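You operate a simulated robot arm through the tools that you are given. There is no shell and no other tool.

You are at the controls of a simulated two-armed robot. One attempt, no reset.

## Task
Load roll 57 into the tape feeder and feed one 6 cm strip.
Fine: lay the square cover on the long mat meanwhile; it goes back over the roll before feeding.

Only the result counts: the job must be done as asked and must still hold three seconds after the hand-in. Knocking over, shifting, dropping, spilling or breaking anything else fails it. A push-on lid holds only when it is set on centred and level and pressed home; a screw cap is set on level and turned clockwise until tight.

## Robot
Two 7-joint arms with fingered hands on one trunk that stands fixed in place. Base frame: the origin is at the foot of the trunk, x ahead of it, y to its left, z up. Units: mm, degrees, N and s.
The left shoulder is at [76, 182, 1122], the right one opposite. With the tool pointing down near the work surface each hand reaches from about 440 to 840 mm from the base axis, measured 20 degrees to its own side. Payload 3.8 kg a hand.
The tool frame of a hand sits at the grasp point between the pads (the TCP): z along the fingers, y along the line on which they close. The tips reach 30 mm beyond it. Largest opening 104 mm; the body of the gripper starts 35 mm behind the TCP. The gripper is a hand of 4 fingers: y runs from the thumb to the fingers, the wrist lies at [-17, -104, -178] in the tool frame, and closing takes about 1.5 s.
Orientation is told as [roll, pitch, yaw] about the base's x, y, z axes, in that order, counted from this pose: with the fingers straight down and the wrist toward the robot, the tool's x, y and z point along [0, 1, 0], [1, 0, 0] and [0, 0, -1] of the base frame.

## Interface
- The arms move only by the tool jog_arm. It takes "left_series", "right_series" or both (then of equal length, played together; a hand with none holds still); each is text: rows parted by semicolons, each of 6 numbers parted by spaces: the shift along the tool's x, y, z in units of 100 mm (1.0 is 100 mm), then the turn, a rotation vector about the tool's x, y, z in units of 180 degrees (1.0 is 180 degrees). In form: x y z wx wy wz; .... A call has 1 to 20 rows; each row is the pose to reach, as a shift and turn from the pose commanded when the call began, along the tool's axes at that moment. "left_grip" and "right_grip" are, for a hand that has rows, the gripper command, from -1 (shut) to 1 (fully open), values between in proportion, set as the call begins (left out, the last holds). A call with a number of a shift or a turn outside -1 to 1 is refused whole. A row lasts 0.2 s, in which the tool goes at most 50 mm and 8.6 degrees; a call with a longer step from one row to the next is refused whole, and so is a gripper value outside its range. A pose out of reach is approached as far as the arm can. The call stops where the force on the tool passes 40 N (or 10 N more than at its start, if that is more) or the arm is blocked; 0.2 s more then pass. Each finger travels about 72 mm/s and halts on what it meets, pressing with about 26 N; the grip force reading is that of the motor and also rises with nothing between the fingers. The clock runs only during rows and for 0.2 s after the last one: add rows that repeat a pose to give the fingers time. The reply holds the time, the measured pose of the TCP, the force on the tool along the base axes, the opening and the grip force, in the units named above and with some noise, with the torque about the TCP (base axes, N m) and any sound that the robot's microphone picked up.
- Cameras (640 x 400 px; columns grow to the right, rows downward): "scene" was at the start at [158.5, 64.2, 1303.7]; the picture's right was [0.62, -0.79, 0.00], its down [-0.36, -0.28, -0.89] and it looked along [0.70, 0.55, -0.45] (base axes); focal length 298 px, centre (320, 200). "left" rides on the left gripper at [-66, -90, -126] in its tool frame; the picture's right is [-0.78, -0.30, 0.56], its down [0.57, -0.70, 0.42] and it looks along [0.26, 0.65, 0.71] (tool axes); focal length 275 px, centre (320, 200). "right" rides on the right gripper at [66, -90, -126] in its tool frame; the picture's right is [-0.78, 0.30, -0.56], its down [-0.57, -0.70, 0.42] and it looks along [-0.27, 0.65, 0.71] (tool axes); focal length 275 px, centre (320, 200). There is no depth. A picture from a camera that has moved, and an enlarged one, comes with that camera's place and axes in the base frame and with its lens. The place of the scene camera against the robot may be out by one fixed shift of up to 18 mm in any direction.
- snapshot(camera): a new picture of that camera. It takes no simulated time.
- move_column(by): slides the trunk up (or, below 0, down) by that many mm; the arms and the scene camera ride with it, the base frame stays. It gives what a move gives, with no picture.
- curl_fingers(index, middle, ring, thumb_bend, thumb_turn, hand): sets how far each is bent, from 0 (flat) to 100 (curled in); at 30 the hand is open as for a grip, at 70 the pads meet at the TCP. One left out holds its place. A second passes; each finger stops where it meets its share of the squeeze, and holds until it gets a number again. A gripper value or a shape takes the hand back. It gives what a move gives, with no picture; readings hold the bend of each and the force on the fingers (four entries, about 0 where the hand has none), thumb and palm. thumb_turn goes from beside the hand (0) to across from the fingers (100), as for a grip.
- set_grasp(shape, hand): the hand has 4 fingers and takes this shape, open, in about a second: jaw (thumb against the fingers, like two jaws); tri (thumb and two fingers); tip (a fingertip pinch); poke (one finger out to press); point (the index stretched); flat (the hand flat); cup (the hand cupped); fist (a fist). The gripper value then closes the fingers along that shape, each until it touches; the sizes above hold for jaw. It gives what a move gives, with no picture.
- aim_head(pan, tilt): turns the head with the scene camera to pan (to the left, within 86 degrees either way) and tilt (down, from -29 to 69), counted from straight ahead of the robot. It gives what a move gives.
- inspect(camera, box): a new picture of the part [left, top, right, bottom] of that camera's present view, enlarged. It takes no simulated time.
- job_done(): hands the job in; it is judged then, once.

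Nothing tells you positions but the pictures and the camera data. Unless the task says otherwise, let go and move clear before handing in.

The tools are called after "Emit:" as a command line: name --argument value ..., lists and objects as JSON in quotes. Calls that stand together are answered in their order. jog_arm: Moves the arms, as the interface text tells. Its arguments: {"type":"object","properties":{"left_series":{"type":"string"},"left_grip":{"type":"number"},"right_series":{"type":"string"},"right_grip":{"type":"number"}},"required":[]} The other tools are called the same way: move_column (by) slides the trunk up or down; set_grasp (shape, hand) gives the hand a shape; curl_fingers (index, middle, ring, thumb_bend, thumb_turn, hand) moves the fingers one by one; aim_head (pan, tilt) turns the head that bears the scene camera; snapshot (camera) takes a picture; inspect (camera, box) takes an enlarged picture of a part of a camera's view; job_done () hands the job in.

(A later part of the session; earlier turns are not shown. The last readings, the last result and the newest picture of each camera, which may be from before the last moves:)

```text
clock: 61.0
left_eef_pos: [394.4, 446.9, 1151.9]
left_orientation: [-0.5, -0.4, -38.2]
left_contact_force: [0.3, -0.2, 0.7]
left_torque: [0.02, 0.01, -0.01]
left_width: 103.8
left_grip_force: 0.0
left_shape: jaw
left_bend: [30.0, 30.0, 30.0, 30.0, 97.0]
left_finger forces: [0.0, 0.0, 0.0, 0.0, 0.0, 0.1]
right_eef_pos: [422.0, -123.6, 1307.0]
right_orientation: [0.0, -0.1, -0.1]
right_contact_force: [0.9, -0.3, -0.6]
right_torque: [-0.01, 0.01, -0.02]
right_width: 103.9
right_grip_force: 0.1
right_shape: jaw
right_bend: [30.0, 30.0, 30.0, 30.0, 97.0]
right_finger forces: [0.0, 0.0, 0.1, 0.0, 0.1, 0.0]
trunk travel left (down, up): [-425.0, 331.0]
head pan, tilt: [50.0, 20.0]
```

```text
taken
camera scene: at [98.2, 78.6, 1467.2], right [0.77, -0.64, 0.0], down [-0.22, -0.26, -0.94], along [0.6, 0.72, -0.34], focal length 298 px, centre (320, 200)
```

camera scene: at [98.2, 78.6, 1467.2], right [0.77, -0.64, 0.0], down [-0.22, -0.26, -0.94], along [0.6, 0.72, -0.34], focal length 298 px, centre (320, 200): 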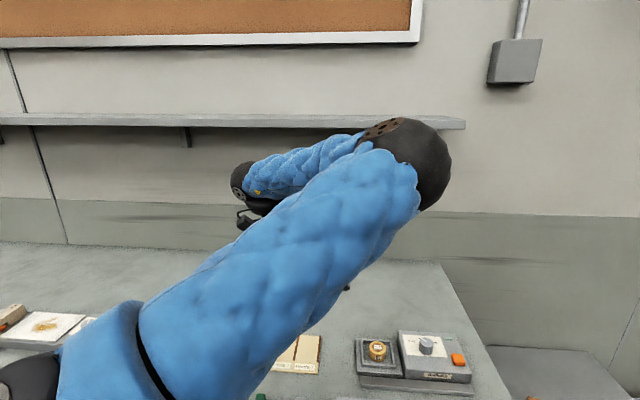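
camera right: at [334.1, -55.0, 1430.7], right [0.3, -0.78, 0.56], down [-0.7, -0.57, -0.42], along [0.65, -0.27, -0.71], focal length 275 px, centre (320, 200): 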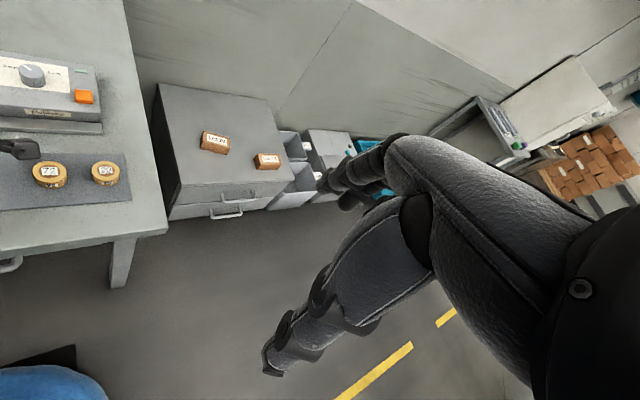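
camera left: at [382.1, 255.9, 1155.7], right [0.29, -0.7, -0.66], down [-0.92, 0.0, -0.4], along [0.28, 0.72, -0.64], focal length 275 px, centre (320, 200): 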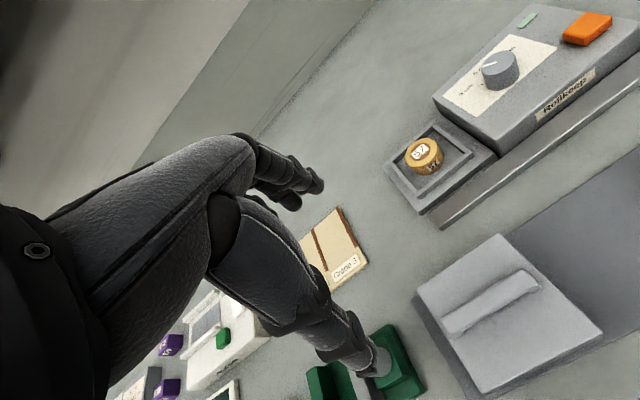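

Turning back swings the elbow right again. The better route is via the elbow-down posture: I'll go back to forward-low with yaw 42, then rotate clockwise there at low height to push the elbow out to the left.

Emit:
jog_arm --left_series "0 0 0 0 0 -0.045; 0 0 0 0 0 -0.09; 0 0 0 0 0 -0.135; 0 0 0 0 0 -0.18; 0 0 0 0 0 -0.212"

Emit:
jog_arm --left_series "-0.07 0.15 0.18 0 0 -0.0467; -0.14 0.3 0.36 0 0 -0.0933; -0.21 0.45 0.54 0 0 -0.14; -0.28 0.6 0.72 0 0 -0.1867; -0.35 0.75 0.9 0 0 -0.2333; -0.42 0.9 1.0 0 0 -0.2333"

Emit:
aim_head --pan 38 --tilt 45

Emit:
snapshot --camera "scene"

```text
clock: 62.2
left_eef_pos: [394.9, 446.9, 1152.7]
left_orientation: [-0.7, -0.1, 0.0]
left_contact_force: [0.1, 0.0, 0.2]
left_torque: [-0.01, 0.0, 0.01]
left_width: 104.2
left_grip_force: 0.0
left_shape: jaw
left_bend: [30.0, 30.0, 30.0, 30.0, 97.0]
left_finger forces: [0.1, 0.0, 0.0, 0.0, 0.0, 0.1]
right_eef_pos: [423.7, -123.4, 1306.4]
right_orientation: [0.1, -0.1, 0.0]
right_contact_force: [-0.1, 0.1, 0.4]
right_torque: [-0.01, -0.04, -0.01]
right_width: 103.8
right_grip_force: 0.1
right_shape: jaw
right_bend: [30.0, 30.0, 30.0, 30.0, 97.0]
right_finger forces: [0.1, 0.1, 0.0, 0.1, 0.0, 0.1]
trunk travel left (down, up): [-425.0, 331.0]
head pan, tilt: [50.0, 20.0]
```

```text
clock: 63.6
left_eef_pos: [484.1, 404.5, 1053.7]
left_orientation: [-0.6, 0.2, 42.0]
left_contact_force: [0.9, -1.2, -0.4]
left_torque: [0.01, 0.03, 0.03]
left_width: 104.0
left_grip_force: 0.0
left_shape: jaw
left_bend: [30.0, 30.0, 30.0, 30.0, 97.0]
left_finger forces: [0.0, 0.0, 0.0, 0.1, 0.0, 0.1]
right_eef_pos: [422.9, -122.7, 1306.0]
right_orientation: [0.0, -0.2, -0.1]
right_contact_force: [-0.3, 0.0, 0.1]
right_torque: [0.02, -0.01, -0.02]
right_width: 103.7
right_grip_force: 0.0
right_shape: jaw
right_bend: [30.0, 30.0, 30.0, 30.0, 97.0]
right_finger forces: [0.0, 0.0, 0.1, 0.0, 0.0, 0.0]
trunk travel left (down, up): [-425.0, 331.0]
head pan, tilt: [50.0, 20.0]
```

```text
clock: 64.5
left_eef_pos: [482.4, 404.1, 1052.5]
left_orientation: [-0.5, 0.3, 41.9]
left_contact_force: [0.1, -0.7, 0.6]
left_torque: [-0.01, 0.0, 0.01]
left_width: 103.9
left_grip_force: 0.0
left_shape: jaw
left_bend: [30.0, 30.0, 30.0, 30.0, 97.0]
left_finger forces: [0.1, 0.1, 0.0, 0.0, 0.1, 0.1]
right_eef_pos: [423.3, -121.8, 1307.1]
right_orientation: [0.0, -0.2, -0.1]
right_contact_force: [0.0, -0.8, 0.2]
right_torque: [0.0, 0.03, 0.02]
right_width: 103.9
right_grip_force: 0.0
right_shape: jaw
right_bend: [30.0, 30.0, 30.0, 30.0, 97.0]
right_finger forces: [0.1, 0.0, 0.1, 0.0, 0.0, 0.0]
trunk travel left (down, up): [-425.0, 331.0]
head pan, tilt: [38.0, 45.0]
```

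```text
taken
camera scene: at [102.3, 57.7, 1428.6], right [0.62, -0.79, 0.0], down [-0.56, -0.44, -0.71], along [0.56, 0.44, -0.71], focal length 298 px, centre (320, 200)
```

scene: 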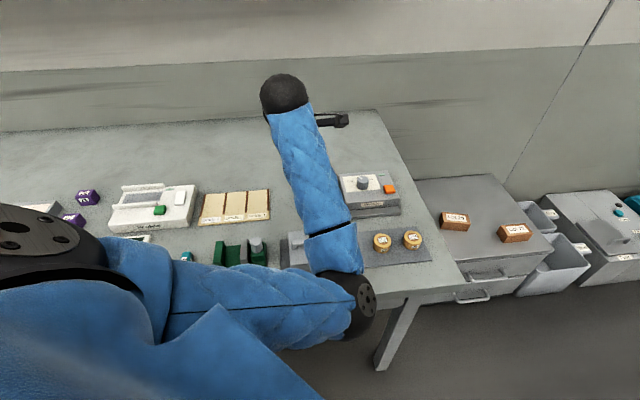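

Emit:
jog_arm --left_series "0 0 0 0 0 0.046; 0 0 0 0 0 0.092; 0 0 0 0 0 0.138; 0 0 0 0 0 0.184; 0 0 0 0 0 0.23; 0 0 0 0 0 0.276; 0 0 0 0 0 0.322; 0 0 0 0 0 0.368"

Emit:
snapshot --camera "scene"

```text
clock: 66.3
left_eef_pos: [483.6, 403.8, 1051.1]
left_orientation: [-0.6, -0.3, -24.6]
left_contact_force: [0.0, 0.0, 0.4]
left_torque: [0.07, 0.01, 0.01]
left_width: 104.1
left_grip_force: 0.0
left_shape: jaw
left_bend: [30.0, 30.0, 30.0, 30.0, 97.0]
left_finger forces: [0.1, 0.1, 0.0, 0.0, 0.0, 0.0]
right_eef_pos: [423.2, -122.4, 1306.0]
right_orientation: [0.1, -0.1, 0.0]
right_contact_force: [0.8, -0.5, 0.2]
right_torque: [0.01, 0.0, 0.06]
right_width: 103.7
right_grip_force: 0.2
right_shape: jaw
right_bend: [30.0, 30.0, 30.0, 30.0, 97.0]
right_finger forces: [0.1, 0.1, 0.1, 0.0, 0.0, 0.1]
trunk travel left (down, up): [-425.0, 331.0]
head pan, tilt: [38.0, 45.0]
```

```text
taken
camera scene: at [102.4, 57.8, 1428.5], right [0.62, -0.79, 0.0], down [-0.56, -0.44, -0.71], along [0.56, 0.44, -0.71], focal length 298 px, centre (320, 200)
```

scene: 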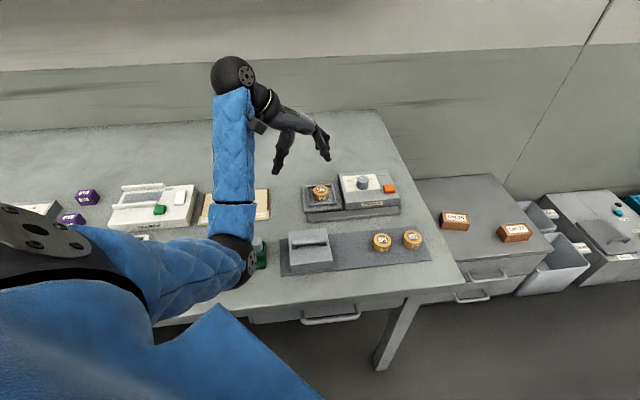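

The elbow is moving left now via the low side. Continuing.

Emit:
jog_arm --left_series "0 0 0 0 0 0.046; 0 0 0 0 0 0.092; 0 0 0 0 0 0.138; 0 0 0 0 0 0.184; 0 0 0 0 0 0.23; 0 0 0 0 0 0.276; 0 0 0 0 0 0.322"

Emit:
snapshot --camera "scene"

```text
clock: 67.9
left_eef_pos: [484.5, 402.4, 1051.1]
left_orientation: [-0.1, -0.7, -82.4]
left_contact_force: [-0.5, -0.1, 0.0]
left_torque: [0.04, 0.03, 0.01]
left_width: 103.8
left_grip_force: 0.0
left_shape: jaw
left_bend: [30.0, 30.0, 30.0, 30.0, 97.0]
left_finger forces: [0.0, 0.0, 0.0, 0.0, 0.0, 0.0]
right_eef_pos: [423.3, -123.6, 1306.7]
right_orientation: [0.1, -0.2, 0.1]
right_contact_force: [-0.3, -0.3, 0.4]
right_torque: [0.02, -0.01, -0.03]
right_width: 103.5
right_grip_force: 0.1
right_shape: jaw
right_bend: [30.0, 30.0, 30.0, 30.0, 97.0]
right_finger forces: [0.0, 0.0, 0.0, 0.0, 0.0, 0.1]
trunk travel left (down, up): [-425.0, 331.0]
head pan, tilt: [38.0, 45.0]
```

```text
taken
camera scene: at [102.5, 57.7, 1428.5], right [0.62, -0.79, 0.0], down [-0.56, -0.44, -0.71], along [0.56, 0.44, -0.71], focal length 298 px, centre (320, 200)
```

scene: 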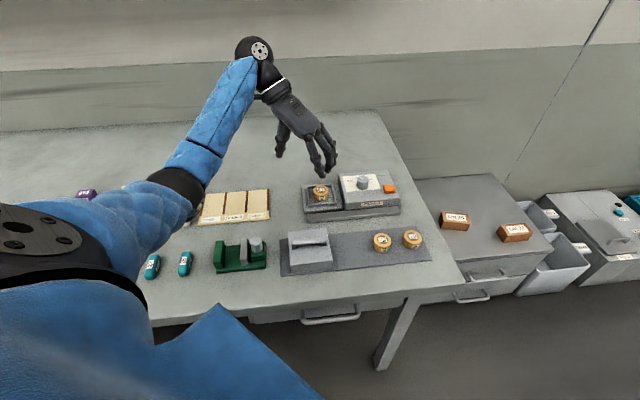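

The elbow is out to the left now. I'll translate toward the cover at this yaw first, then rotate back there and watch the elbow.

Emit:
jog_arm --left_series "-0.15 0.15 0 0 0 0; -0.3 0.3 0 0 0 0; -0.45 0.45 0 0 0 0; -0.6 0.6 0 0 0 0; -0.7 0.85 0 0 0 0"

Emit:
snapshot --camera "scene"

```text
clock: 69.1
left_eef_pos: [424.6, 308.3, 1053.8]
left_orientation: [-0.2, -0.6, -82.5]
left_contact_force: [-0.3, -0.3, 0.5]
left_torque: [0.05, 0.0, 0.03]
left_width: 104.0
left_grip_force: 0.1
left_shape: jaw
left_bend: [30.0, 30.0, 30.0, 30.0, 97.0]
left_finger forces: [0.0, 0.1, 0.1, 0.1, 0.0, 0.0]
right_eef_pos: [424.0, -123.2, 1307.8]
right_orientation: [0.0, -0.1, 0.0]
right_contact_force: [-0.2, -0.7, -0.9]
right_torque: [-0.01, -0.01, 0.0]
right_width: 103.6
right_grip_force: 0.0
right_shape: jaw
right_bend: [30.0, 30.0, 30.0, 30.0, 97.0]
right_finger forces: [0.1, 0.1, 0.0, 0.1, 0.1, 0.0]
trunk travel left (down, up): [-425.0, 331.0]
head pan, tilt: [38.0, 45.0]
```

```text
taken
camera scene: at [102.3, 57.1, 1428.6], right [0.62, -0.79, 0.0], down [-0.56, -0.43, -0.71], along [0.56, 0.44, -0.71], focal length 298 px, centre (320, 200)
```

scene: 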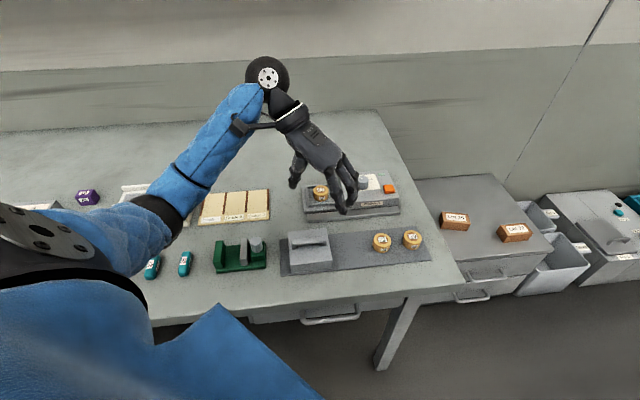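

Emit:
jog_arm --left_series "0 0 0 0 0 -0.046; 0 0 0 0 0 -0.092; 0 0 0 0 0 -0.138; 0 0 0 0 0 -0.184; 0 0 0 0 0 -0.23; 0 0 0 0 0 -0.276; 0 0 0 0 0 -0.322; 0 0 0 0 0 -0.368"

Emit:
snapshot --camera "scene"

```text
clock: 70.9
left_eef_pos: [425.5, 309.3, 1054.0]
left_orientation: [-0.6, -0.3, -16.0]
left_contact_force: [-0.5, 0.4, 0.6]
left_torque: [-0.01, 0.01, 0.02]
left_width: 103.9
left_grip_force: 0.0
left_shape: jaw
left_bend: [30.0, 30.0, 30.0, 30.0, 97.0]
left_finger forces: [0.0, 0.0, 0.0, 0.0, 0.0, 0.0]
right_eef_pos: [422.6, -123.1, 1307.9]
right_orientation: [0.0, -0.1, 0.1]
right_contact_force: [-0.2, 0.5, -0.4]
right_torque: [-0.02, 0.01, -0.01]
right_width: 103.5
right_grip_force: 0.1
right_shape: jaw
right_bend: [30.0, 30.0, 30.0, 30.0, 97.0]
right_finger forces: [0.0, 0.0, 0.0, 0.0, 0.0, 0.0]
trunk travel left (down, up): [-425.0, 331.0]
head pan, tilt: [38.0, 45.0]
```

```text
taken
camera scene: at [102.2, 57.6, 1428.6], right [0.62, -0.79, 0.0], down [-0.56, -0.44, -0.71], along [0.56, 0.44, -0.71], focal length 298 px, centre (320, 200)
```

scene: 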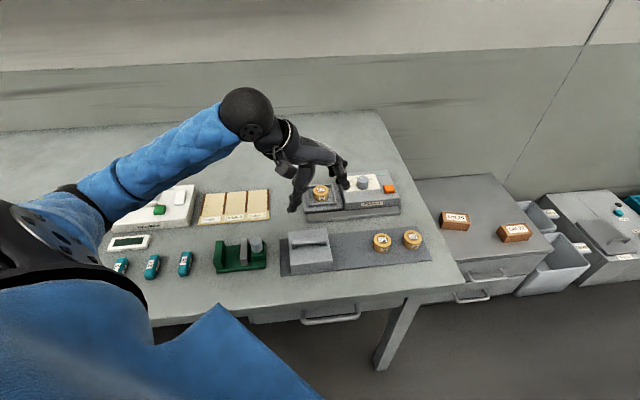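

The elbow is now well out to the left. Continuing to yaw 42.

Emit:
jog_arm --left_series "0 0 0 0 0 -0.046; 0 0 0 0 0 -0.092; 0 0 0 0 0 -0.138; 0 0 0 0 0 -0.184; 0 0 0 0 0 -0.23; 0 0 0 0 0 -0.276; 0 0 0 0 0 -0.322"

Emit:
snapshot --camera "scene"

Emit:
snapshot --camera "left"

```text
clock: 72.5
left_eef_pos: [426.0, 308.8, 1053.5]
left_orientation: [-0.5, 0.3, 41.9]
left_contact_force: [1.1, 0.2, 0.0]
left_torque: [0.0, 0.02, 0.0]
left_width: 103.9
left_grip_force: 0.0
left_shape: jaw
left_bend: [30.0, 30.0, 30.0, 30.0, 97.0]
left_finger forces: [0.0, 0.0, 0.0, 0.1, 0.0, 0.0]
right_eef_pos: [422.8, -122.8, 1306.9]
right_orientation: [0.0, 0.0, 0.0]
right_contact_force: [0.6, -0.7, -0.6]
right_torque: [0.01, 0.01, 0.0]
right_width: 103.5
right_grip_force: 0.1
right_shape: jaw
right_bend: [30.0, 30.0, 30.0, 30.0, 97.0]
right_finger forces: [0.0, 0.0, 0.1, 0.0, 0.0, 0.0]
trunk travel left (down, up): [-425.0, 331.0]
head pan, tilt: [38.0, 45.0]
```

```text
taken
camera scene: at [102.5, 57.3, 1428.6], right [0.62, -0.79, 0.0], down [-0.56, -0.44, -0.71], along [0.56, 0.44, -0.71], focal length 298 px, centre (320, 200)
```

scene: 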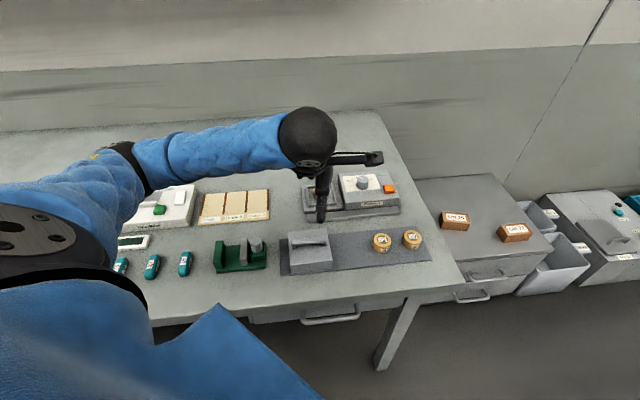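

```text
taken
camera left: at [403.0, 201.5, 1179.7], right [0.3, -0.78, -0.55], down [-0.9, -0.05, -0.42], along [0.31, 0.62, -0.72], focal length 275 px, centre (320, 200)
```

left: 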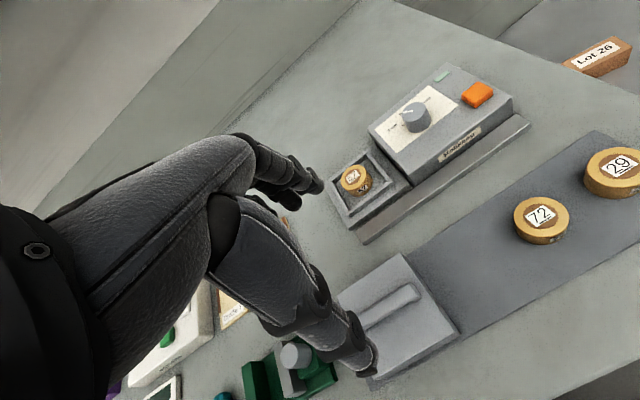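

Elbow-out restored. Now I return above the cover handle, level the hand, and lower.

Emit:
jog_arm --left_series "0.1 -0.013 0.2 -0.0008 0.0014 0; 0.2 -0.026 0.4 -0.0017 0.0028 0; 0.264 -0.039 0.6 -0.0017 0.0028 0; 0.264 -0.039 0.85 -0.0017 0.0028 0; 0.264 -0.039 0.95 -0.0017 0.0028 0; 0.264 -0.039 0.95 -0.0017 0.0028 0"

Emit:
inspect --camera "left" --box '[270, 160, 510, 400]'

Emit:
inspect --camera "scene" --box '[270, 190, 370, 280]'

```text
clock: 73.9
left_eef_pos: [407.0, 325.3, 958.0]
left_orientation: [0.0, 0.1, 41.8]
left_contact_force: [-0.1, -0.5, 0.3]
left_torque: [-0.03, -0.01, -0.02]
left_width: 104.1
left_grip_force: 0.0
left_shape: jaw
left_bend: [30.0, 30.0, 30.0, 30.0, 97.0]
left_finger forces: [0.0, 0.0, 0.0, 0.0, 0.0, 0.0]
right_eef_pos: [424.3, -122.3, 1306.8]
right_orientation: [-0.1, -0.1, 0.0]
right_contact_force: [-0.5, 0.1, 0.1]
right_torque: [-0.01, 0.0, -0.01]
right_width: 103.9
right_grip_force: 0.0
right_shape: jaw
right_bend: [30.0, 30.0, 30.0, 30.0, 97.0]
right_finger forces: [0.0, 0.0, 0.1, 0.1, 0.0, 0.0]
trunk travel left (down, up): [-425.0, 331.0]
head pan, tilt: [38.0, 45.0]
```

```text
1.67 times, centred on (390, 280) of left
camera zoom: at [383.2, 216.8, 1083.0], right [0.3, -0.78, -0.56], down [-0.9, -0.04, -0.42], along [0.31, 0.63, -0.72], focal length 459 px, centre (203, 67)
```

zoom: 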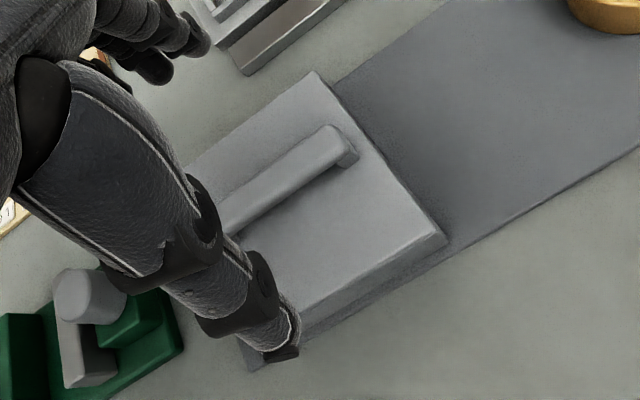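

```text
4.44 times, centred on (320, 235) of scene
camera zoom: at [102.3, 57.7, 1428.6], right [0.62, -0.79, 0.0], down [-0.56, -0.44, -0.71], along [0.56, 0.44, -0.71], focal length 1324 px, centre (320, 44)
```

zoom: 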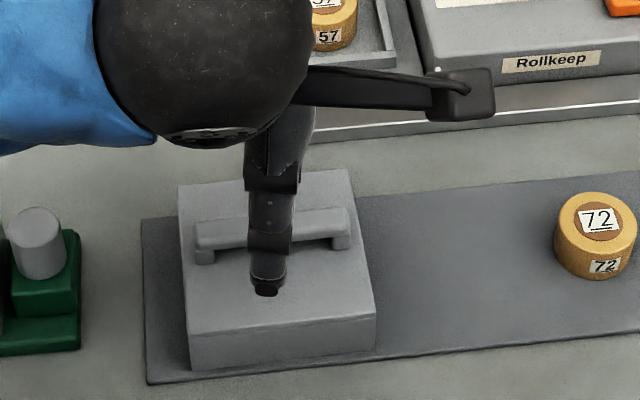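

On target. Lowering to handle height.

Emit:
jog_arm --left_series "0.009 -0.01 0.15 0 0 0; 0.009 -0.01 0.3 0 0 0; 0.009 -0.01 0.4 0 0 0; 0.009 -0.01 0.46 0 0 0; 0.009 -0.01 0.46 0 0 0"

Emit:
jog_arm --left_series "0 0 0 0 0 0; 0 0 0 0 0 0; 0 0 0 0 0 0; 0 0 0 0 0 0; 0 0 0 0 0 0; 0 0 0 0 0 0; 0 0 0 0 0 0; 0 0 0 0 0 0; 0 0 0 0 0 0" --left_grip -1

Emit:
inspect --camera "left" --box '[270, 160, 510, 400]'

Emit:
inspect --camera "scene" --box '[270, 190, 370, 280]'

```text
clock: 75.1
left_eef_pos: [403.4, 325.4, 910.9]
left_orientation: [-0.1, 0.2, 41.7]
left_contact_force: [-0.5, 0.1, 0.6]
left_torque: [-0.02, 0.0, -0.03]
left_width: 103.9
left_grip_force: 0.1
left_shape: jaw
left_bend: [30.0, 30.0, 30.0, 30.0, 97.0]
left_finger forces: [0.0, 0.0, 0.0, 0.0, 0.0, 0.0]
right_eef_pos: [423.1, -123.0, 1306.8]
right_orientation: [0.0, -0.2, 0.0]
right_contact_force: [0.0, 0.4, 0.2]
right_torque: [0.01, -0.01, 0.01]
right_width: 103.7
right_grip_force: 0.0
right_shape: jaw
right_bend: [30.0, 30.0, 30.0, 30.0, 97.0]
right_finger forces: [0.0, 0.0, 0.0, 0.1, 0.1, 0.1]
trunk travel left (down, up): [-425.0, 331.0]
head pan, tilt: [38.0, 45.0]
```

```text
clock: 77.1
left_eef_pos: [404.4, 325.8, 911.9]
left_orientation: [-0.2, 0.1, 41.7]
left_contact_force: [0.4, -0.2, 0.3]
left_torque: [-0.01, 0.01, -0.08]
left_width: 11.2
left_grip_force: 26.0
left_shape: jaw
left_bend: [72.0, 65.0, 66.0, 74.0, 100.0]
left_finger forces: [13.8, 6.5, 2.9, 0.0, 23.2, 0.1]
right_eef_pos: [422.4, -122.9, 1306.6]
right_orientation: [-0.1, -0.1, 0.0]
right_contact_force: [-1.3, 0.3, 0.4]
right_torque: [0.0, 0.02, -0.02]
right_width: 103.9
right_grip_force: 0.0
right_shape: jaw
right_bend: [30.0, 30.0, 30.0, 30.0, 97.0]
right_finger forces: [0.0, 0.0, 0.1, 0.0, 0.0, 0.0]
trunk travel left (down, up): [-425.0, 331.0]
head pan, tilt: [38.0, 45.0]
```

```text
1.67 times, centred on (390, 280) of left
camera zoom: at [381.4, 216.4, 1036.9], right [0.3, -0.78, -0.56], down [-0.9, -0.04, -0.42], along [0.31, 0.63, -0.72], focal length 459 px, centre (203, 67)
```

zoom: 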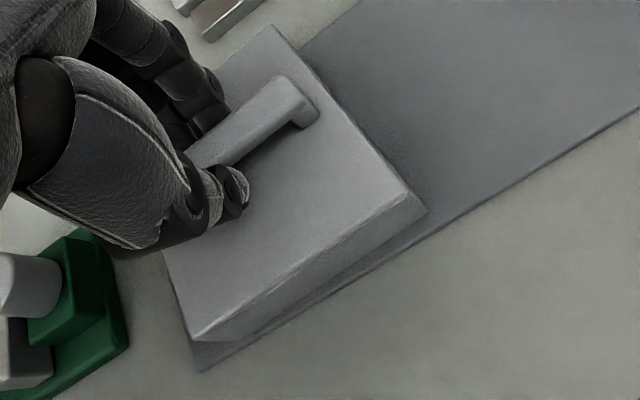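

```text
4.44 times, centred on (320, 235) of scene
camera zoom: at [102.3, 57.7, 1428.6], right [0.62, -0.79, 0.0], down [-0.56, -0.44, -0.71], along [0.56, 0.44, -0.71], focal length 1324 px, centre (320, 44)
```

zoom: 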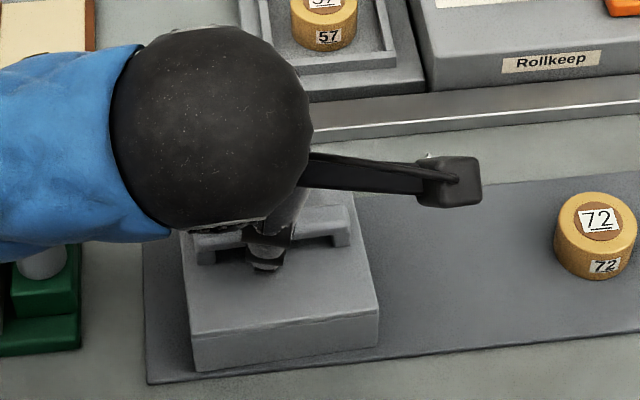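

The handle is gripped just as before (cover pose relative to the hand repeats within a millimetre). I'll lift it and carry it over the well.

Emit:
jog_arm --left_series "0 0 -0.05 0 0 0; 0 0 -0.15 0 0 0; 0 0 -0.35 0 0 0; 0 0 -0.6 0 0 0; 0 0 -0.8 0 0 0"

Emit:
jog_arm --left_series "-0.08 0.35 0 0 0 0; -0.15 0.7 0 0 0 0; -0.2 0.95 0 0 0 0.004"

Emit:
jog_arm --left_series "-0.08 0.35 0 0 0 0; -0.15 0.7 0 0 0 0; -0.2 0.918 0 0 0 0; -0.2 0.918 0 0 0 0"

Emit:
snapshot --camera "left"

Emit:
snapshot --camera "scene"

```text
clock: 78.3
left_eef_pos: [403.5, 325.2, 991.1]
left_orientation: [-0.2, 0.1, 41.9]
left_contact_force: [0.4, -0.7, -1.5]
left_torque: [0.02, -0.02, 0.0]
left_width: 11.1
left_grip_force: 25.4
left_shape: jaw
left_bend: [72.0, 65.0, 71.0, 74.0, 100.0]
left_finger forces: [13.8, 6.6, 2.8, 0.1, 23.3, 0.0]
right_eef_pos: [422.8, -124.0, 1307.7]
right_orientation: [0.0, -0.2, 0.1]
right_contact_force: [0.0, -0.3, -0.8]
right_torque: [0.0, 0.0, -0.01]
right_width: 103.8
right_grip_force: 0.0
right_shape: jaw
right_bend: [30.0, 30.0, 30.0, 30.0, 97.0]
right_finger forces: [0.0, 0.0, 0.1, 0.1, 0.0, 0.1]
trunk travel left (down, up): [-425.0, 331.0]
head pan, tilt: [38.0, 45.0]
```

```text
clock: 79.1
left_eef_pos: [486.5, 374.3, 990.5]
left_orientation: [-0.1, 0.2, 41.1]
left_contact_force: [0.2, 0.0, -0.8]
left_torque: [-0.02, -0.02, -0.01]
left_width: 11.1
left_grip_force: 26.3
left_shape: jaw
left_bend: [72.0, 65.0, 71.0, 74.0, 100.0]
left_finger forces: [13.8, 6.5, 3.1, 0.1, 23.3, 0.0]
right_eef_pos: [423.9, -122.1, 1307.0]
right_orientation: [-0.1, -0.1, 0.1]
right_contact_force: [-0.1, 0.0, 1.1]
right_torque: [-0.04, -0.01, 0.01]
right_width: 103.8
right_grip_force: 0.0
right_shape: jaw
right_bend: [30.0, 30.0, 30.0, 30.0, 97.0]
right_finger forces: [0.0, 0.0, 0.1, 0.0, 0.1, 0.0]
trunk travel left (down, up): [-425.0, 331.0]
head pan, tilt: [38.0, 45.0]
```

```text
clock: 80.1
left_eef_pos: [570.2, 418.7, 989.4]
left_orientation: [0.0, 0.2, 41.1]
left_contact_force: [-1.0, 0.4, -0.3]
left_torque: [0.0, 0.01, 0.01]
left_width: 11.3
left_grip_force: 26.2
left_shape: jaw
left_bend: [72.0, 65.0, 71.0, 74.0, 100.0]
left_finger forces: [13.8, 6.5, 2.9, 0.0, 23.2, 0.1]
right_eef_pos: [422.2, -122.7, 1306.5]
right_orientation: [0.0, -0.1, 0.0]
right_contact_force: [0.3, 0.7, 0.0]
right_torque: [0.03, -0.02, -0.02]
right_width: 103.8
right_grip_force: 0.0
right_shape: jaw
right_bend: [30.0, 30.0, 30.0, 30.0, 97.0]
right_finger forces: [0.0, 0.0, 0.0, 0.0, 0.0, 0.0]
trunk travel left (down, up): [-425.0, 331.0]
head pan, tilt: [38.0, 45.0]
```

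```text
taken
camera left: at [545.1, 310.7, 1115.6], right [0.29, -0.78, -0.56], down [-0.91, -0.03, -0.42], along [0.31, 0.62, -0.72], focal length 275 px, centre (320, 200)
```

left: 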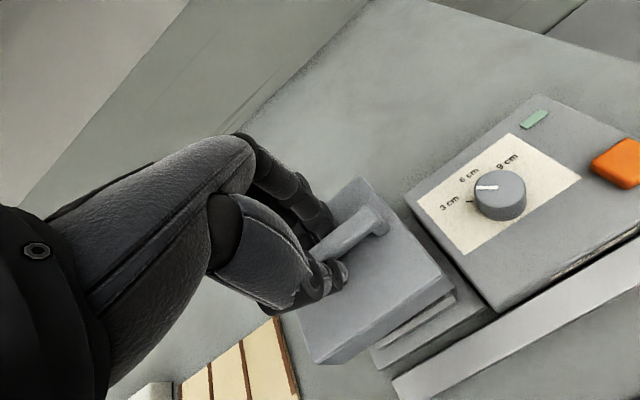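

```text
taken
camera scene: at [101.9, 57.8, 1428.6], right [0.62, -0.79, 0.0], down [-0.56, -0.44, -0.71], along [0.56, 0.44, -0.71], focal length 298 px, centre (320, 200)
```

scene: 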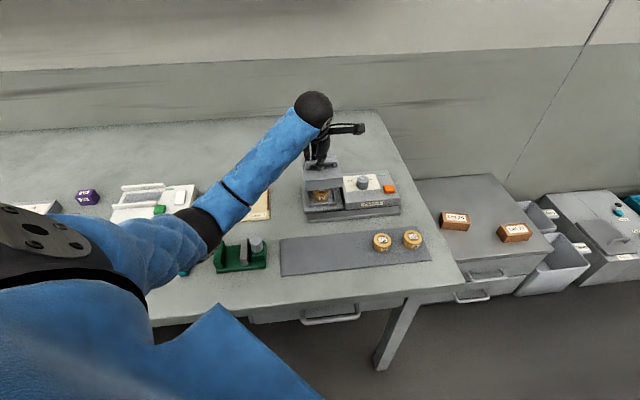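

The cover is over the well. I'll zoom in to align its edges with the base plate.

Emit:
inspect --camera "left" --box '[280, 170, 500, 400]'

Emit:
inspect --camera "scene" --box '[290, 130, 410, 225]'

```text
1.74 times, centred on (390, 285) of left
camera zoom: at [545.1, 310.7, 1115.6], right [0.29, -0.78, -0.56], down [-0.91, -0.03, -0.42], along [0.31, 0.62, -0.72], focal length 479 px, centre (198, 52)
```

zoom: 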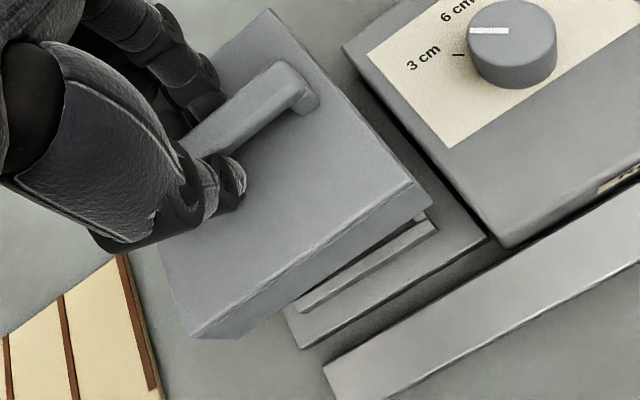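

```text
4.21 times, centred on (350, 178) of scene
camera zoom: at [101.9, 57.8, 1428.6], right [0.62, -0.79, 0.0], down [-0.56, -0.44, -0.71], along [0.56, 0.44, -0.71], focal length 1254 px, centre (194, 295)
```

zoom: 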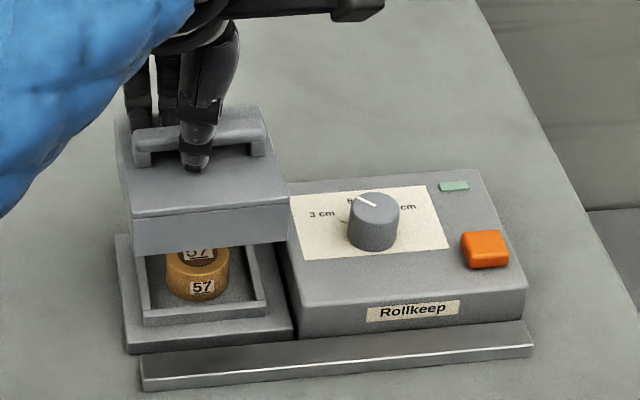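

Measured in the same view, the cover is turned about 3° counter-clockwise to the machine and is centred within a millimetre. I'll rotate the hand 3° clockwise, nudge 1 mm, and lower closer for another check.

Emit:
jog_arm --left_series "0 0.005 0.1 0 0 0.0083; 0 0.011 0.2 0 0 0.0167; 0 0.011 0.35 0 0 0.0167; 0 0.011 0.45 0 0 0.0167; 0 0.011 0.45 0 0 0.0167"

Emit:
inspect --camera "left" --box '[280, 170, 500, 400]'

Emit:
inspect --camera "scene" --box '[290, 150, 380, 225]'

```text
clock: 81.3
left_eef_pos: [571.0, 419.5, 946.7]
left_orientation: [-0.1, 0.2, 38.1]
left_contact_force: [0.5, 0.2, 0.5]
left_torque: [-0.02, -0.04, -0.02]
left_width: 11.0
left_grip_force: 26.3
left_shape: jaw
left_bend: [72.0, 65.0, 71.0, 74.0, 100.0]
left_finger forces: [13.9, 6.6, 2.9, 0.0, 23.2, 0.0]
right_eef_pos: [422.5, -123.4, 1306.4]
right_orientation: [0.0, -0.1, 0.0]
right_contact_force: [-0.4, -0.5, 0.5]
right_torque: [0.0, 0.01, 0.02]
right_width: 103.9
right_grip_force: 0.1
right_shape: jaw
right_bend: [30.0, 30.0, 30.0, 30.0, 97.0]
right_finger forces: [0.1, 0.0, 0.1, 0.0, 0.1, 0.1]
trunk travel left (down, up): [-425.0, 331.0]
head pan, tilt: [38.0, 45.0]
```

```text
1.74 times, centred on (390, 285) of left
camera zoom: at [541.0, 312.7, 1071.8], right [0.24, -0.79, -0.56], down [-0.91, 0.02, -0.42], along [0.35, 0.61, -0.72], focal length 479 px, centre (198, 52)
```

zoom: 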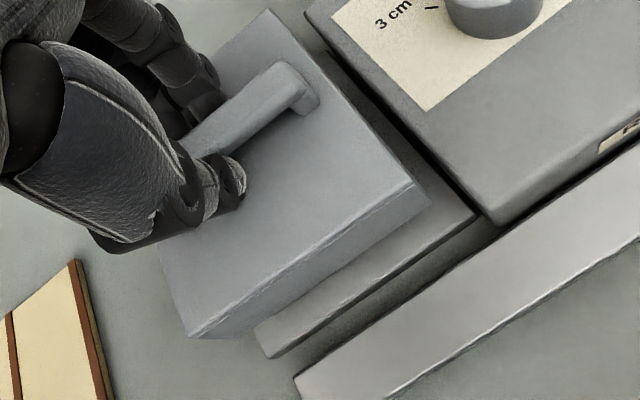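

```text
5.33 times, centred on (335, 188) of scene
camera zoom: at [102.3, 57.7, 1428.6], right [0.62, -0.79, 0.0], down [-0.56, -0.44, -0.71], along [0.56, 0.44, -0.71], focal length 1589 px, centre (240, 267)
```

zoom: 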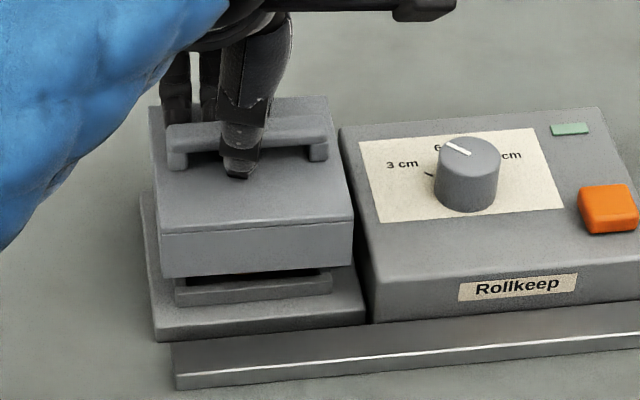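

Now the edges run parallel and the cover is within about a millimetre of the rim's centre both ways. I'll lower slowly and watch where contact happens (seated should be TCP ≈ 920).

Emit:
jog_arm --left_series "0 0 0.05 0 0 0; 0 0 0.1 0 0 0; 0 0 0.14 0 0 0; 0 0 0.14 0 0 0"

Emit:
jog_arm --left_series "0 0 0.02 0 0 0; 0 0 0.04 0 0 0; 0 0 0.06 0 0 0; 0 0 0.06 0 0 0"

Emit:
inspect --camera "scene" --box '[290, 150, 380, 225]'

```text
clock: 82.3
left_eef_pos: [572.0, 420.6, 932.2]
left_orientation: [-0.1, 0.1, 38.1]
left_contact_force: [0.6, 0.1, -0.1]
left_torque: [0.02, 0.02, 0.02]
left_width: 11.2
left_grip_force: 25.4
left_shape: jaw
left_bend: [72.0, 65.0, 71.0, 74.0, 100.0]
left_finger forces: [13.8, 6.5, 2.9, 0.0, 23.1, 0.0]
right_eef_pos: [423.2, -121.9, 1307.5]
right_orientation: [0.0, 0.0, 0.0]
right_contact_force: [0.3, 0.1, 0.1]
right_torque: [0.0, -0.02, 0.01]
right_width: 103.6
right_grip_force: 0.0
right_shape: jaw
right_bend: [30.0, 30.0, 30.0, 30.0, 97.0]
right_finger forces: [0.0, 0.1, 0.0, 0.0, 0.0, 0.0]
trunk travel left (down, up): [-425.0, 331.0]
head pan, tilt: [38.0, 45.0]
```

```text
clock: 83.3
left_eef_pos: [571.8, 419.5, 927.8]
left_orientation: [-0.1, 0.2, 38.0]
left_contact_force: [-0.6, 0.7, -0.6]
left_torque: [-0.01, 0.01, 0.0]
left_width: 11.1
left_grip_force: 25.6
left_shape: jaw
left_bend: [72.0, 65.0, 71.0, 74.0, 100.0]
left_finger forces: [13.7, 6.5, 2.9, 0.0, 23.2, 0.0]
right_eef_pos: [422.7, -122.4, 1306.9]
right_orientation: [0.0, -0.1, -0.1]
right_contact_force: [0.0, 0.4, 0.9]
right_torque: [0.0, 0.0, -0.03]
right_width: 103.6
right_grip_force: 0.0
right_shape: jaw
right_bend: [30.0, 30.0, 30.0, 30.0, 97.0]
right_finger forces: [0.0, 0.0, 0.0, 0.0, 0.0, 0.0]
trunk travel left (down, up): [-425.0, 331.0]
head pan, tilt: [38.0, 45.0]
```

```text
5.33 times, centred on (335, 188) of scene
camera zoom: at [102.3, 57.8, 1428.5], right [0.62, -0.79, 0.0], down [-0.56, -0.44, -0.71], along [0.56, 0.44, -0.71], focal length 1589 px, centre (240, 267)
```

zoom: 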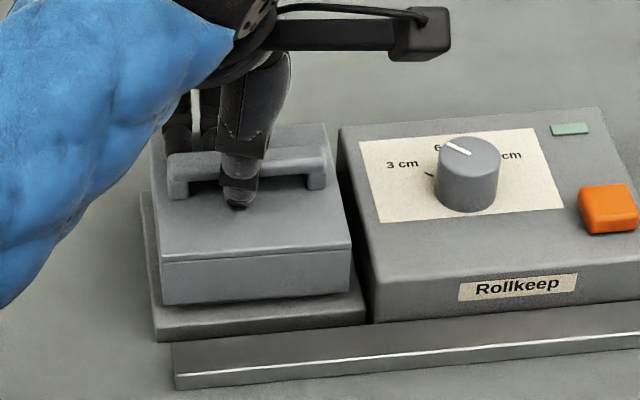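

Emit:
jog_arm --left_series "0 0 0.01 0 0 0; 0 0 0.02 0 0 0; 0 0 0.03 0 0 0; 0 0 0.03 0 0 0"

Emit:
jog_arm --left_series "0 0 0.01 0 0 0; 0 0 0.02 0 0 0; 0 0 0.02 0 0 0"

```text
clock: 84.3
left_eef_pos: [570.9, 420.6, 923.4]
left_orientation: [0.0, 0.1, 38.1]
left_contact_force: [0.3, 0.8, -0.2]
left_torque: [-0.03, -0.02, -0.01]
left_width: 11.1
left_grip_force: 26.4
left_shape: jaw
left_bend: [72.0, 65.0, 71.0, 74.0, 100.0]
left_finger forces: [13.8, 6.5, 2.9, 0.0, 23.2, 0.0]
right_eef_pos: [423.6, -121.6, 1307.1]
right_orientation: [0.0, -0.1, 0.1]
right_contact_force: [0.3, 0.3, 0.9]
right_torque: [-0.01, 0.0, 0.0]
right_width: 103.8
right_grip_force: 0.0
right_shape: jaw
right_bend: [30.0, 30.0, 30.0, 30.0, 97.0]
right_finger forces: [0.1, 0.0, 0.0, 0.0, 0.1, 0.0]
trunk travel left (down, up): [-425.0, 331.0]
head pan, tilt: [38.0, 45.0]
```

```text
clock: 85.1
left_eef_pos: [572.2, 419.5, 922.0]
left_orientation: [-0.1, 0.1, 38.0]
left_contact_force: [0.1, 0.0, -1.2]
left_torque: [0.04, 0.0, 0.02]
left_width: 11.2
left_grip_force: 25.5
left_shape: jaw
left_bend: [72.0, 65.0, 71.0, 74.0, 100.0]
left_finger forces: [13.7, 6.5, 2.9, 0.0, 23.2, 0.0]
right_eef_pos: [422.6, -123.0, 1306.7]
right_orientation: [0.0, -0.1, 0.0]
right_contact_force: [0.3, 0.2, 0.0]
right_torque: [-0.02, 0.01, 0.03]
right_width: 103.6
right_grip_force: 0.0
right_shape: jaw
right_bend: [30.0, 30.0, 30.0, 30.0, 97.0]
right_finger forces: [0.0, 0.0, 0.1, 0.0, 0.0, 0.0]
trunk travel left (down, up): [-425.0, 331.0]
head pan, tilt: [38.0, 45.0]
```

No contact down to 922, so the rim is inside the cover. Two more millimetres.

Emit:
jog_arm --left_series "0 0 0.01 0 0 0; 0 0 0.02 0 0 0; 0 0 0.02 0 0 0"

Emit:
jog_arm --left_series "0 0 0.005 0 0 0; 0 0 0.01 0 0 0; 0 0 0.01 0 0 0"

Emit:
inspect --camera "scene" --box '[290, 150, 380, 225]'

```text
clock: 85.9
left_eef_pos: [573.1, 420.0, 919.8]
left_orientation: [-0.1, 0.1, 38.1]
left_contact_force: [-0.6, -0.5, -0.4]
left_torque: [0.05, -0.04, -0.01]
left_width: 11.2
left_grip_force: 25.5
left_shape: jaw
left_bend: [72.0, 65.0, 71.0, 74.0, 100.0]
left_finger forces: [13.9, 6.5, 2.9, 0.0, 23.3, 0.0]
right_eef_pos: [423.1, -122.9, 1307.0]
right_orientation: [0.0, -0.1, 0.0]
right_contact_force: [-0.4, -0.5, -0.1]
right_torque: [0.02, 0.0, 0.0]
right_width: 103.5
right_grip_force: 0.1
right_shape: jaw
right_bend: [30.0, 30.0, 30.0, 30.0, 97.0]
right_finger forces: [0.0, 0.0, 0.1, 0.0, 0.0, 0.1]
trunk travel left (down, up): [-425.0, 331.0]
head pan, tilt: [38.0, 45.0]
```

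```text
clock: 86.7
left_eef_pos: [571.9, 419.9, 919.6]
left_orientation: [-0.1, 0.2, 38.0]
left_contact_force: [0.1, 0.5, 1.7]
left_torque: [0.03, -0.02, -0.01]
left_width: 11.0
left_grip_force: 26.2
left_shape: jaw
left_bend: [72.0, 65.0, 71.0, 74.0, 100.0]
left_finger forces: [14.3, 6.8, 2.9, 0.1, 23.3, 0.0]
right_eef_pos: [422.8, -122.4, 1307.2]
right_orientation: [0.0, 0.0, 0.1]
right_contact_force: [1.1, -0.1, 0.5]
right_torque: [0.01, 0.0, 0.01]
right_width: 103.9
right_grip_force: 0.0
right_shape: jaw
right_bend: [30.0, 30.0, 30.0, 30.0, 97.0]
right_finger forces: [0.0, 0.1, 0.1, 0.1, 0.1, 0.0]
trunk travel left (down, up): [-425.0, 331.0]
head pan, tilt: [38.0, 45.0]
```

```text
5.33 times, centred on (335, 188) of scene
camera zoom: at [102.2, 57.6, 1428.6], right [0.62, -0.79, 0.0], down [-0.56, -0.44, -0.71], along [0.56, 0.44, -0.71], focal length 1589 px, centre (240, 267)
```

zoom: 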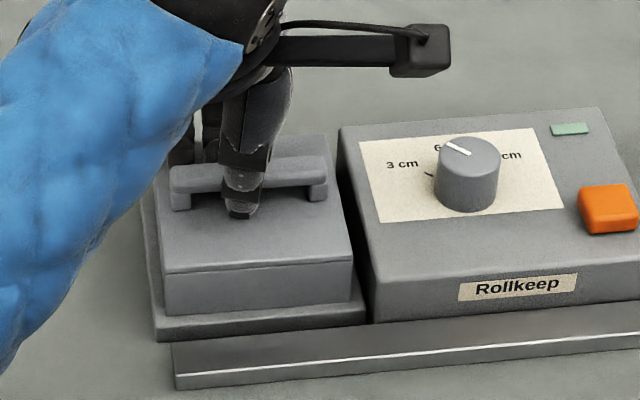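

Contact is just starting at the seated height. I'll press gently about 1–2 mm more, then release.

Emit:
jog_arm --left_series "0 0 0.01 0 0 0; 0 0 0.015 0 0 0; 0 0 0.015 0 0 0"

Emit:
jog_arm --left_series "0 0 -0.01 0 0 0; 0 0 -0.01 0 0 0; 0 0 -0.01 0 0 0; 0 0 -0.01 0 0 0; 0 0 -0.01 0 0 0; 0 0 -0.01 0 0 0" --left_grip 0.3

Emit:
inspect --camera "scene" --box '[290, 150, 380, 225]'

```text
clock: 87.5
left_eef_pos: [572.7, 420.0, 918.6]
left_orientation: [-0.2, 0.0, 38.1]
left_contact_force: [1.1, 0.7, 7.5]
left_torque: [0.05, -0.08, 0.0]
left_width: 11.3
left_grip_force: 26.4
left_shape: jaw
left_bend: [72.0, 65.0, 71.0, 74.0, 100.0]
left_finger forces: [14.8, 7.3, 3.2, 0.1, 24.2, 0.0]
right_eef_pos: [422.2, -122.6, 1308.2]
right_orientation: [0.0, -0.1, 0.0]
right_contact_force: [-0.3, 0.9, 0.2]
right_torque: [-0.01, -0.02, -0.01]
right_width: 103.7
right_grip_force: 0.1
right_shape: jaw
right_bend: [30.0, 30.0, 30.0, 30.0, 97.0]
right_finger forces: [0.0, 0.0, 0.0, 0.0, 0.0, 0.0]
trunk travel left (down, up): [-425.0, 331.0]
head pan, tilt: [38.0, 45.0]
```

```text
clock: 88.9
left_eef_pos: [571.7, 419.7, 919.5]
left_orientation: [0.0, 0.1, 38.1]
left_contact_force: [0.5, -0.1, -0.5]
left_torque: [-0.02, -0.05, -0.06]
left_width: 67.4
left_grip_force: 0.1
left_shape: jaw
left_bend: [73.0, 39.0, 35.0, 60.0, 99.0]
left_finger forces: [0.0, 0.1, 0.1, 0.0, 0.0, 0.1]
right_eef_pos: [422.7, -121.9, 1307.8]
right_orientation: [-0.1, -0.1, 0.0]
right_contact_force: [0.5, 0.1, 0.3]
right_torque: [0.01, 0.01, -0.02]
right_width: 103.8
right_grip_force: 0.1
right_shape: jaw
right_bend: [30.0, 30.0, 30.0, 30.0, 97.0]
right_finger forces: [0.0, 0.0, 0.1, 0.0, 0.0, 0.1]
trunk travel left (down, up): [-425.0, 331.0]
head pan, tilt: [38.0, 45.0]
```

```text
5.33 times, centred on (335, 188) of scene
camera zoom: at [102.3, 57.7, 1428.5], right [0.62, -0.79, 0.0], down [-0.56, -0.44, -0.71], along [0.56, 0.44, -0.71], focal length 1589 px, centre (240, 267)
```

zoom: 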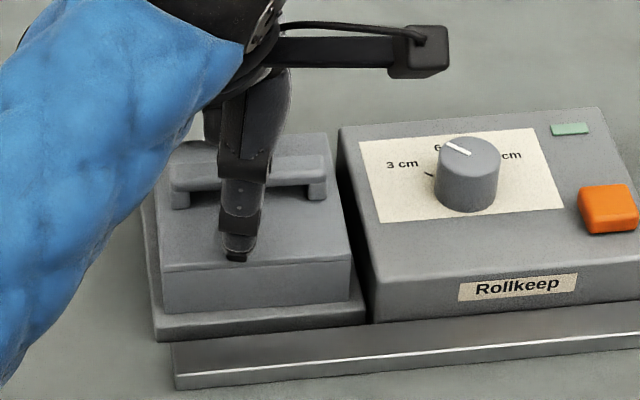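

Released without disturbing it. I'll rise clear and check how it's seated.

Emit:
jog_arm --left_series "0 0 -0.1 0 0 0; 0 0 -0.3 0 0 0; 0 0 -0.6 0 0 0; 0 0 -0.9 0 0 0"

Emit:
inspect --camera "left" --box '[280, 170, 520, 390]'

Emit:
inspect --camera "scene" --box '[290, 150, 410, 225]'

```text
clock: 89.9
left_eef_pos: [571.4, 420.9, 1009.2]
left_orientation: [0.0, 0.1, 38.1]
left_contact_force: [-0.5, 0.1, -0.1]
left_torque: [0.0, 0.03, 0.01]
left_width: 66.9
left_grip_force: 0.0
left_shape: jaw
left_bend: [73.0, 39.0, 35.0, 60.0, 99.0]
left_finger forces: [0.0, 0.0, 0.0, 0.1, 0.1, 0.0]
right_eef_pos: [422.6, -122.2, 1306.7]
right_orientation: [0.0, -0.1, -0.1]
right_contact_force: [-0.1, 0.0, 0.5]
right_torque: [-0.01, 0.02, -0.03]
right_width: 103.8
right_grip_force: 0.0
right_shape: jaw
right_bend: [30.0, 30.0, 30.0, 30.0, 97.0]
right_finger forces: [0.0, 0.1, 0.1, 0.0, 0.1, 0.0]
trunk travel left (down, up): [-425.0, 331.0]
head pan, tilt: [38.0, 45.0]
```

```text
1.82 times, centred on (400, 280) of left
camera zoom: at [540.8, 314.1, 1134.2], right [0.24, -0.8, -0.56], down [-0.91, 0.02, -0.42], along [0.35, 0.61, -0.72], focal length 500 px, centre (174, 54)
```

zoom: 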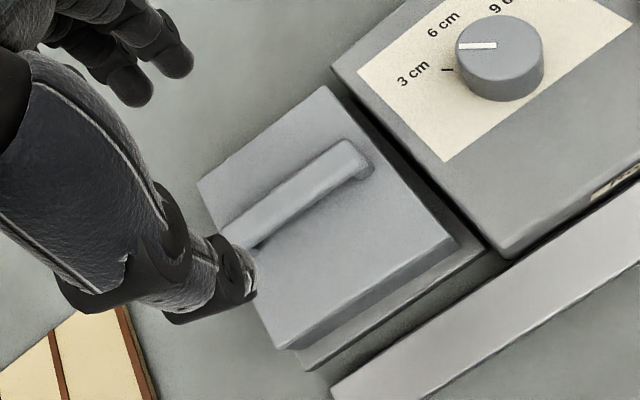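

```text
5.33 times, centred on (350, 188) of scene
camera zoom: at [102.3, 57.5, 1428.6], right [0.62, -0.79, 0.0], down [-0.56, -0.44, -0.71], along [0.56, 0.44, -0.71], focal length 1589 px, centre (160, 267)
```

zoom: 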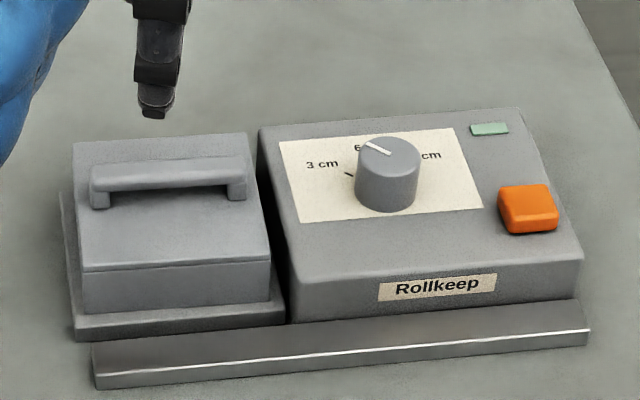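

The cover is seated square on its plate. Next I set the dial: switch to the tri grasp and move over the knob.

Emit:
set_grasp --hand "left" --shape "tri"

Emit:
jog_arm --left_series "-0.3 0.02 0 0 0 -0.013; -0.6 0.04 0 0 0 -0.026; -0.9 0.065 0 0 0 -0.0383"

Emit:
jog_arm --left_series "-0.15 0 0.1 0 0 0; -0.302 -0.016 0.25 0 0 0; -0.302 -0.016 0.4 0 0 0; -0.302 -0.016 0.4 0 0 0"

Emit:
snapshot --camera "left"

Emit:
inspect --camera "scene" --box '[290, 120, 410, 225]'

```text
clock: 90.8
left_eef_pos: [570.1, 422.0, 1008.7]
left_orientation: [-0.1, 0.0, 38.1]
left_contact_force: [0.8, -0.1, 1.0]
left_torque: [0.01, 0.02, -0.03]
left_width: 103.9
left_grip_force: 0.0
left_shape: tri
left_bend: [30.0, 30.0, 99.0, 30.0, 97.0]
left_finger forces: [0.0, 0.2, 0.0, 0.0, 0.0, 0.0]
right_eef_pos: [423.0, -120.9, 1306.9]
right_orientation: [-0.1, -0.2, 0.0]
right_contact_force: [-0.1, 0.1, 0.0]
right_torque: [-0.01, -0.03, -0.04]
right_width: 104.0
right_grip_force: 0.1
right_shape: jaw
right_bend: [30.0, 30.0, 30.0, 30.0, 97.0]
right_finger forces: [0.0, 0.1, 0.0, 0.0, 0.0, 0.0]
trunk travel left (down, up): [-425.0, 331.0]
head pan, tilt: [38.0, 45.0]
```

```text
clock: 91.6
left_eef_pos: [632.0, 352.2, 1010.3]
left_orientation: [0.1, 0.1, 44.9]
left_contact_force: [-0.1, -0.6, 0.1]
left_torque: [-0.01, 0.0, 0.03]
left_width: 104.1
left_grip_force: 0.0
left_shape: tri
left_bend: [30.0, 30.0, 99.0, 30.0, 97.0]
left_finger forces: [0.1, 0.0, 0.0, 0.0, 0.0, 0.1]
right_eef_pos: [423.2, -124.4, 1306.5]
right_orientation: [0.0, -0.1, 0.0]
right_contact_force: [0.2, -1.1, -0.2]
right_torque: [0.01, 0.0, -0.02]
right_width: 103.7
right_grip_force: 0.0
right_shape: jaw
right_bend: [30.0, 30.0, 30.0, 30.0, 97.0]
right_finger forces: [0.0, 0.0, 0.0, 0.0, 0.0, 0.0]
trunk travel left (down, up): [-425.0, 331.0]
head pan, tilt: [38.0, 45.0]
```

```text
clock: 92.6
left_eef_pos: [651.0, 331.2, 970.8]
left_orientation: [-0.1, 0.2, 45.0]
left_contact_force: [-0.1, 0.2, 1.1]
left_torque: [0.0, 0.01, 0.03]
left_width: 103.7
left_grip_force: 0.0
left_shape: tri
left_bend: [30.0, 30.0, 99.0, 30.0, 97.0]
left_finger forces: [0.0, 0.0, 0.1, 0.1, 0.0, 0.0]
right_eef_pos: [422.8, -122.8, 1307.0]
right_orientation: [0.0, -0.1, 0.0]
right_contact_force: [0.4, -0.2, 0.1]
right_torque: [0.02, -0.04, -0.01]
right_width: 104.0
right_grip_force: 0.0
right_shape: jaw
right_bend: [30.0, 30.0, 30.0, 30.0, 97.0]
right_finger forces: [0.1, 0.1, 0.0, 0.0, 0.0, 0.0]
trunk travel left (down, up): [-425.0, 331.0]
head pan, tilt: [38.0, 45.0]
```

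```text
taken
camera left: at [634.6, 220.7, 1095.5], right [0.34, -0.76, -0.56], down [-0.9, -0.09, -0.42], along [0.27, 0.64, -0.71], focal length 275 px, centre (320, 200)
```

left: 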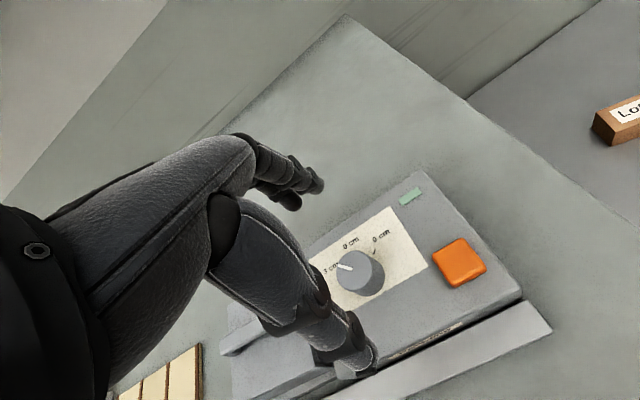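

```text
3.81 times, centred on (350, 172) of scene
camera zoom: at [102.3, 57.5, 1428.6], right [0.62, -0.79, 0.0], down [-0.56, -0.44, -0.71], along [0.56, 0.44, -0.71], focal length 1135 px, centre (206, 305)
```

zoom: 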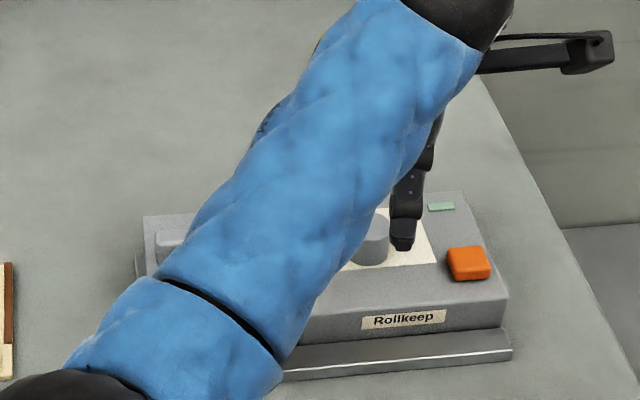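

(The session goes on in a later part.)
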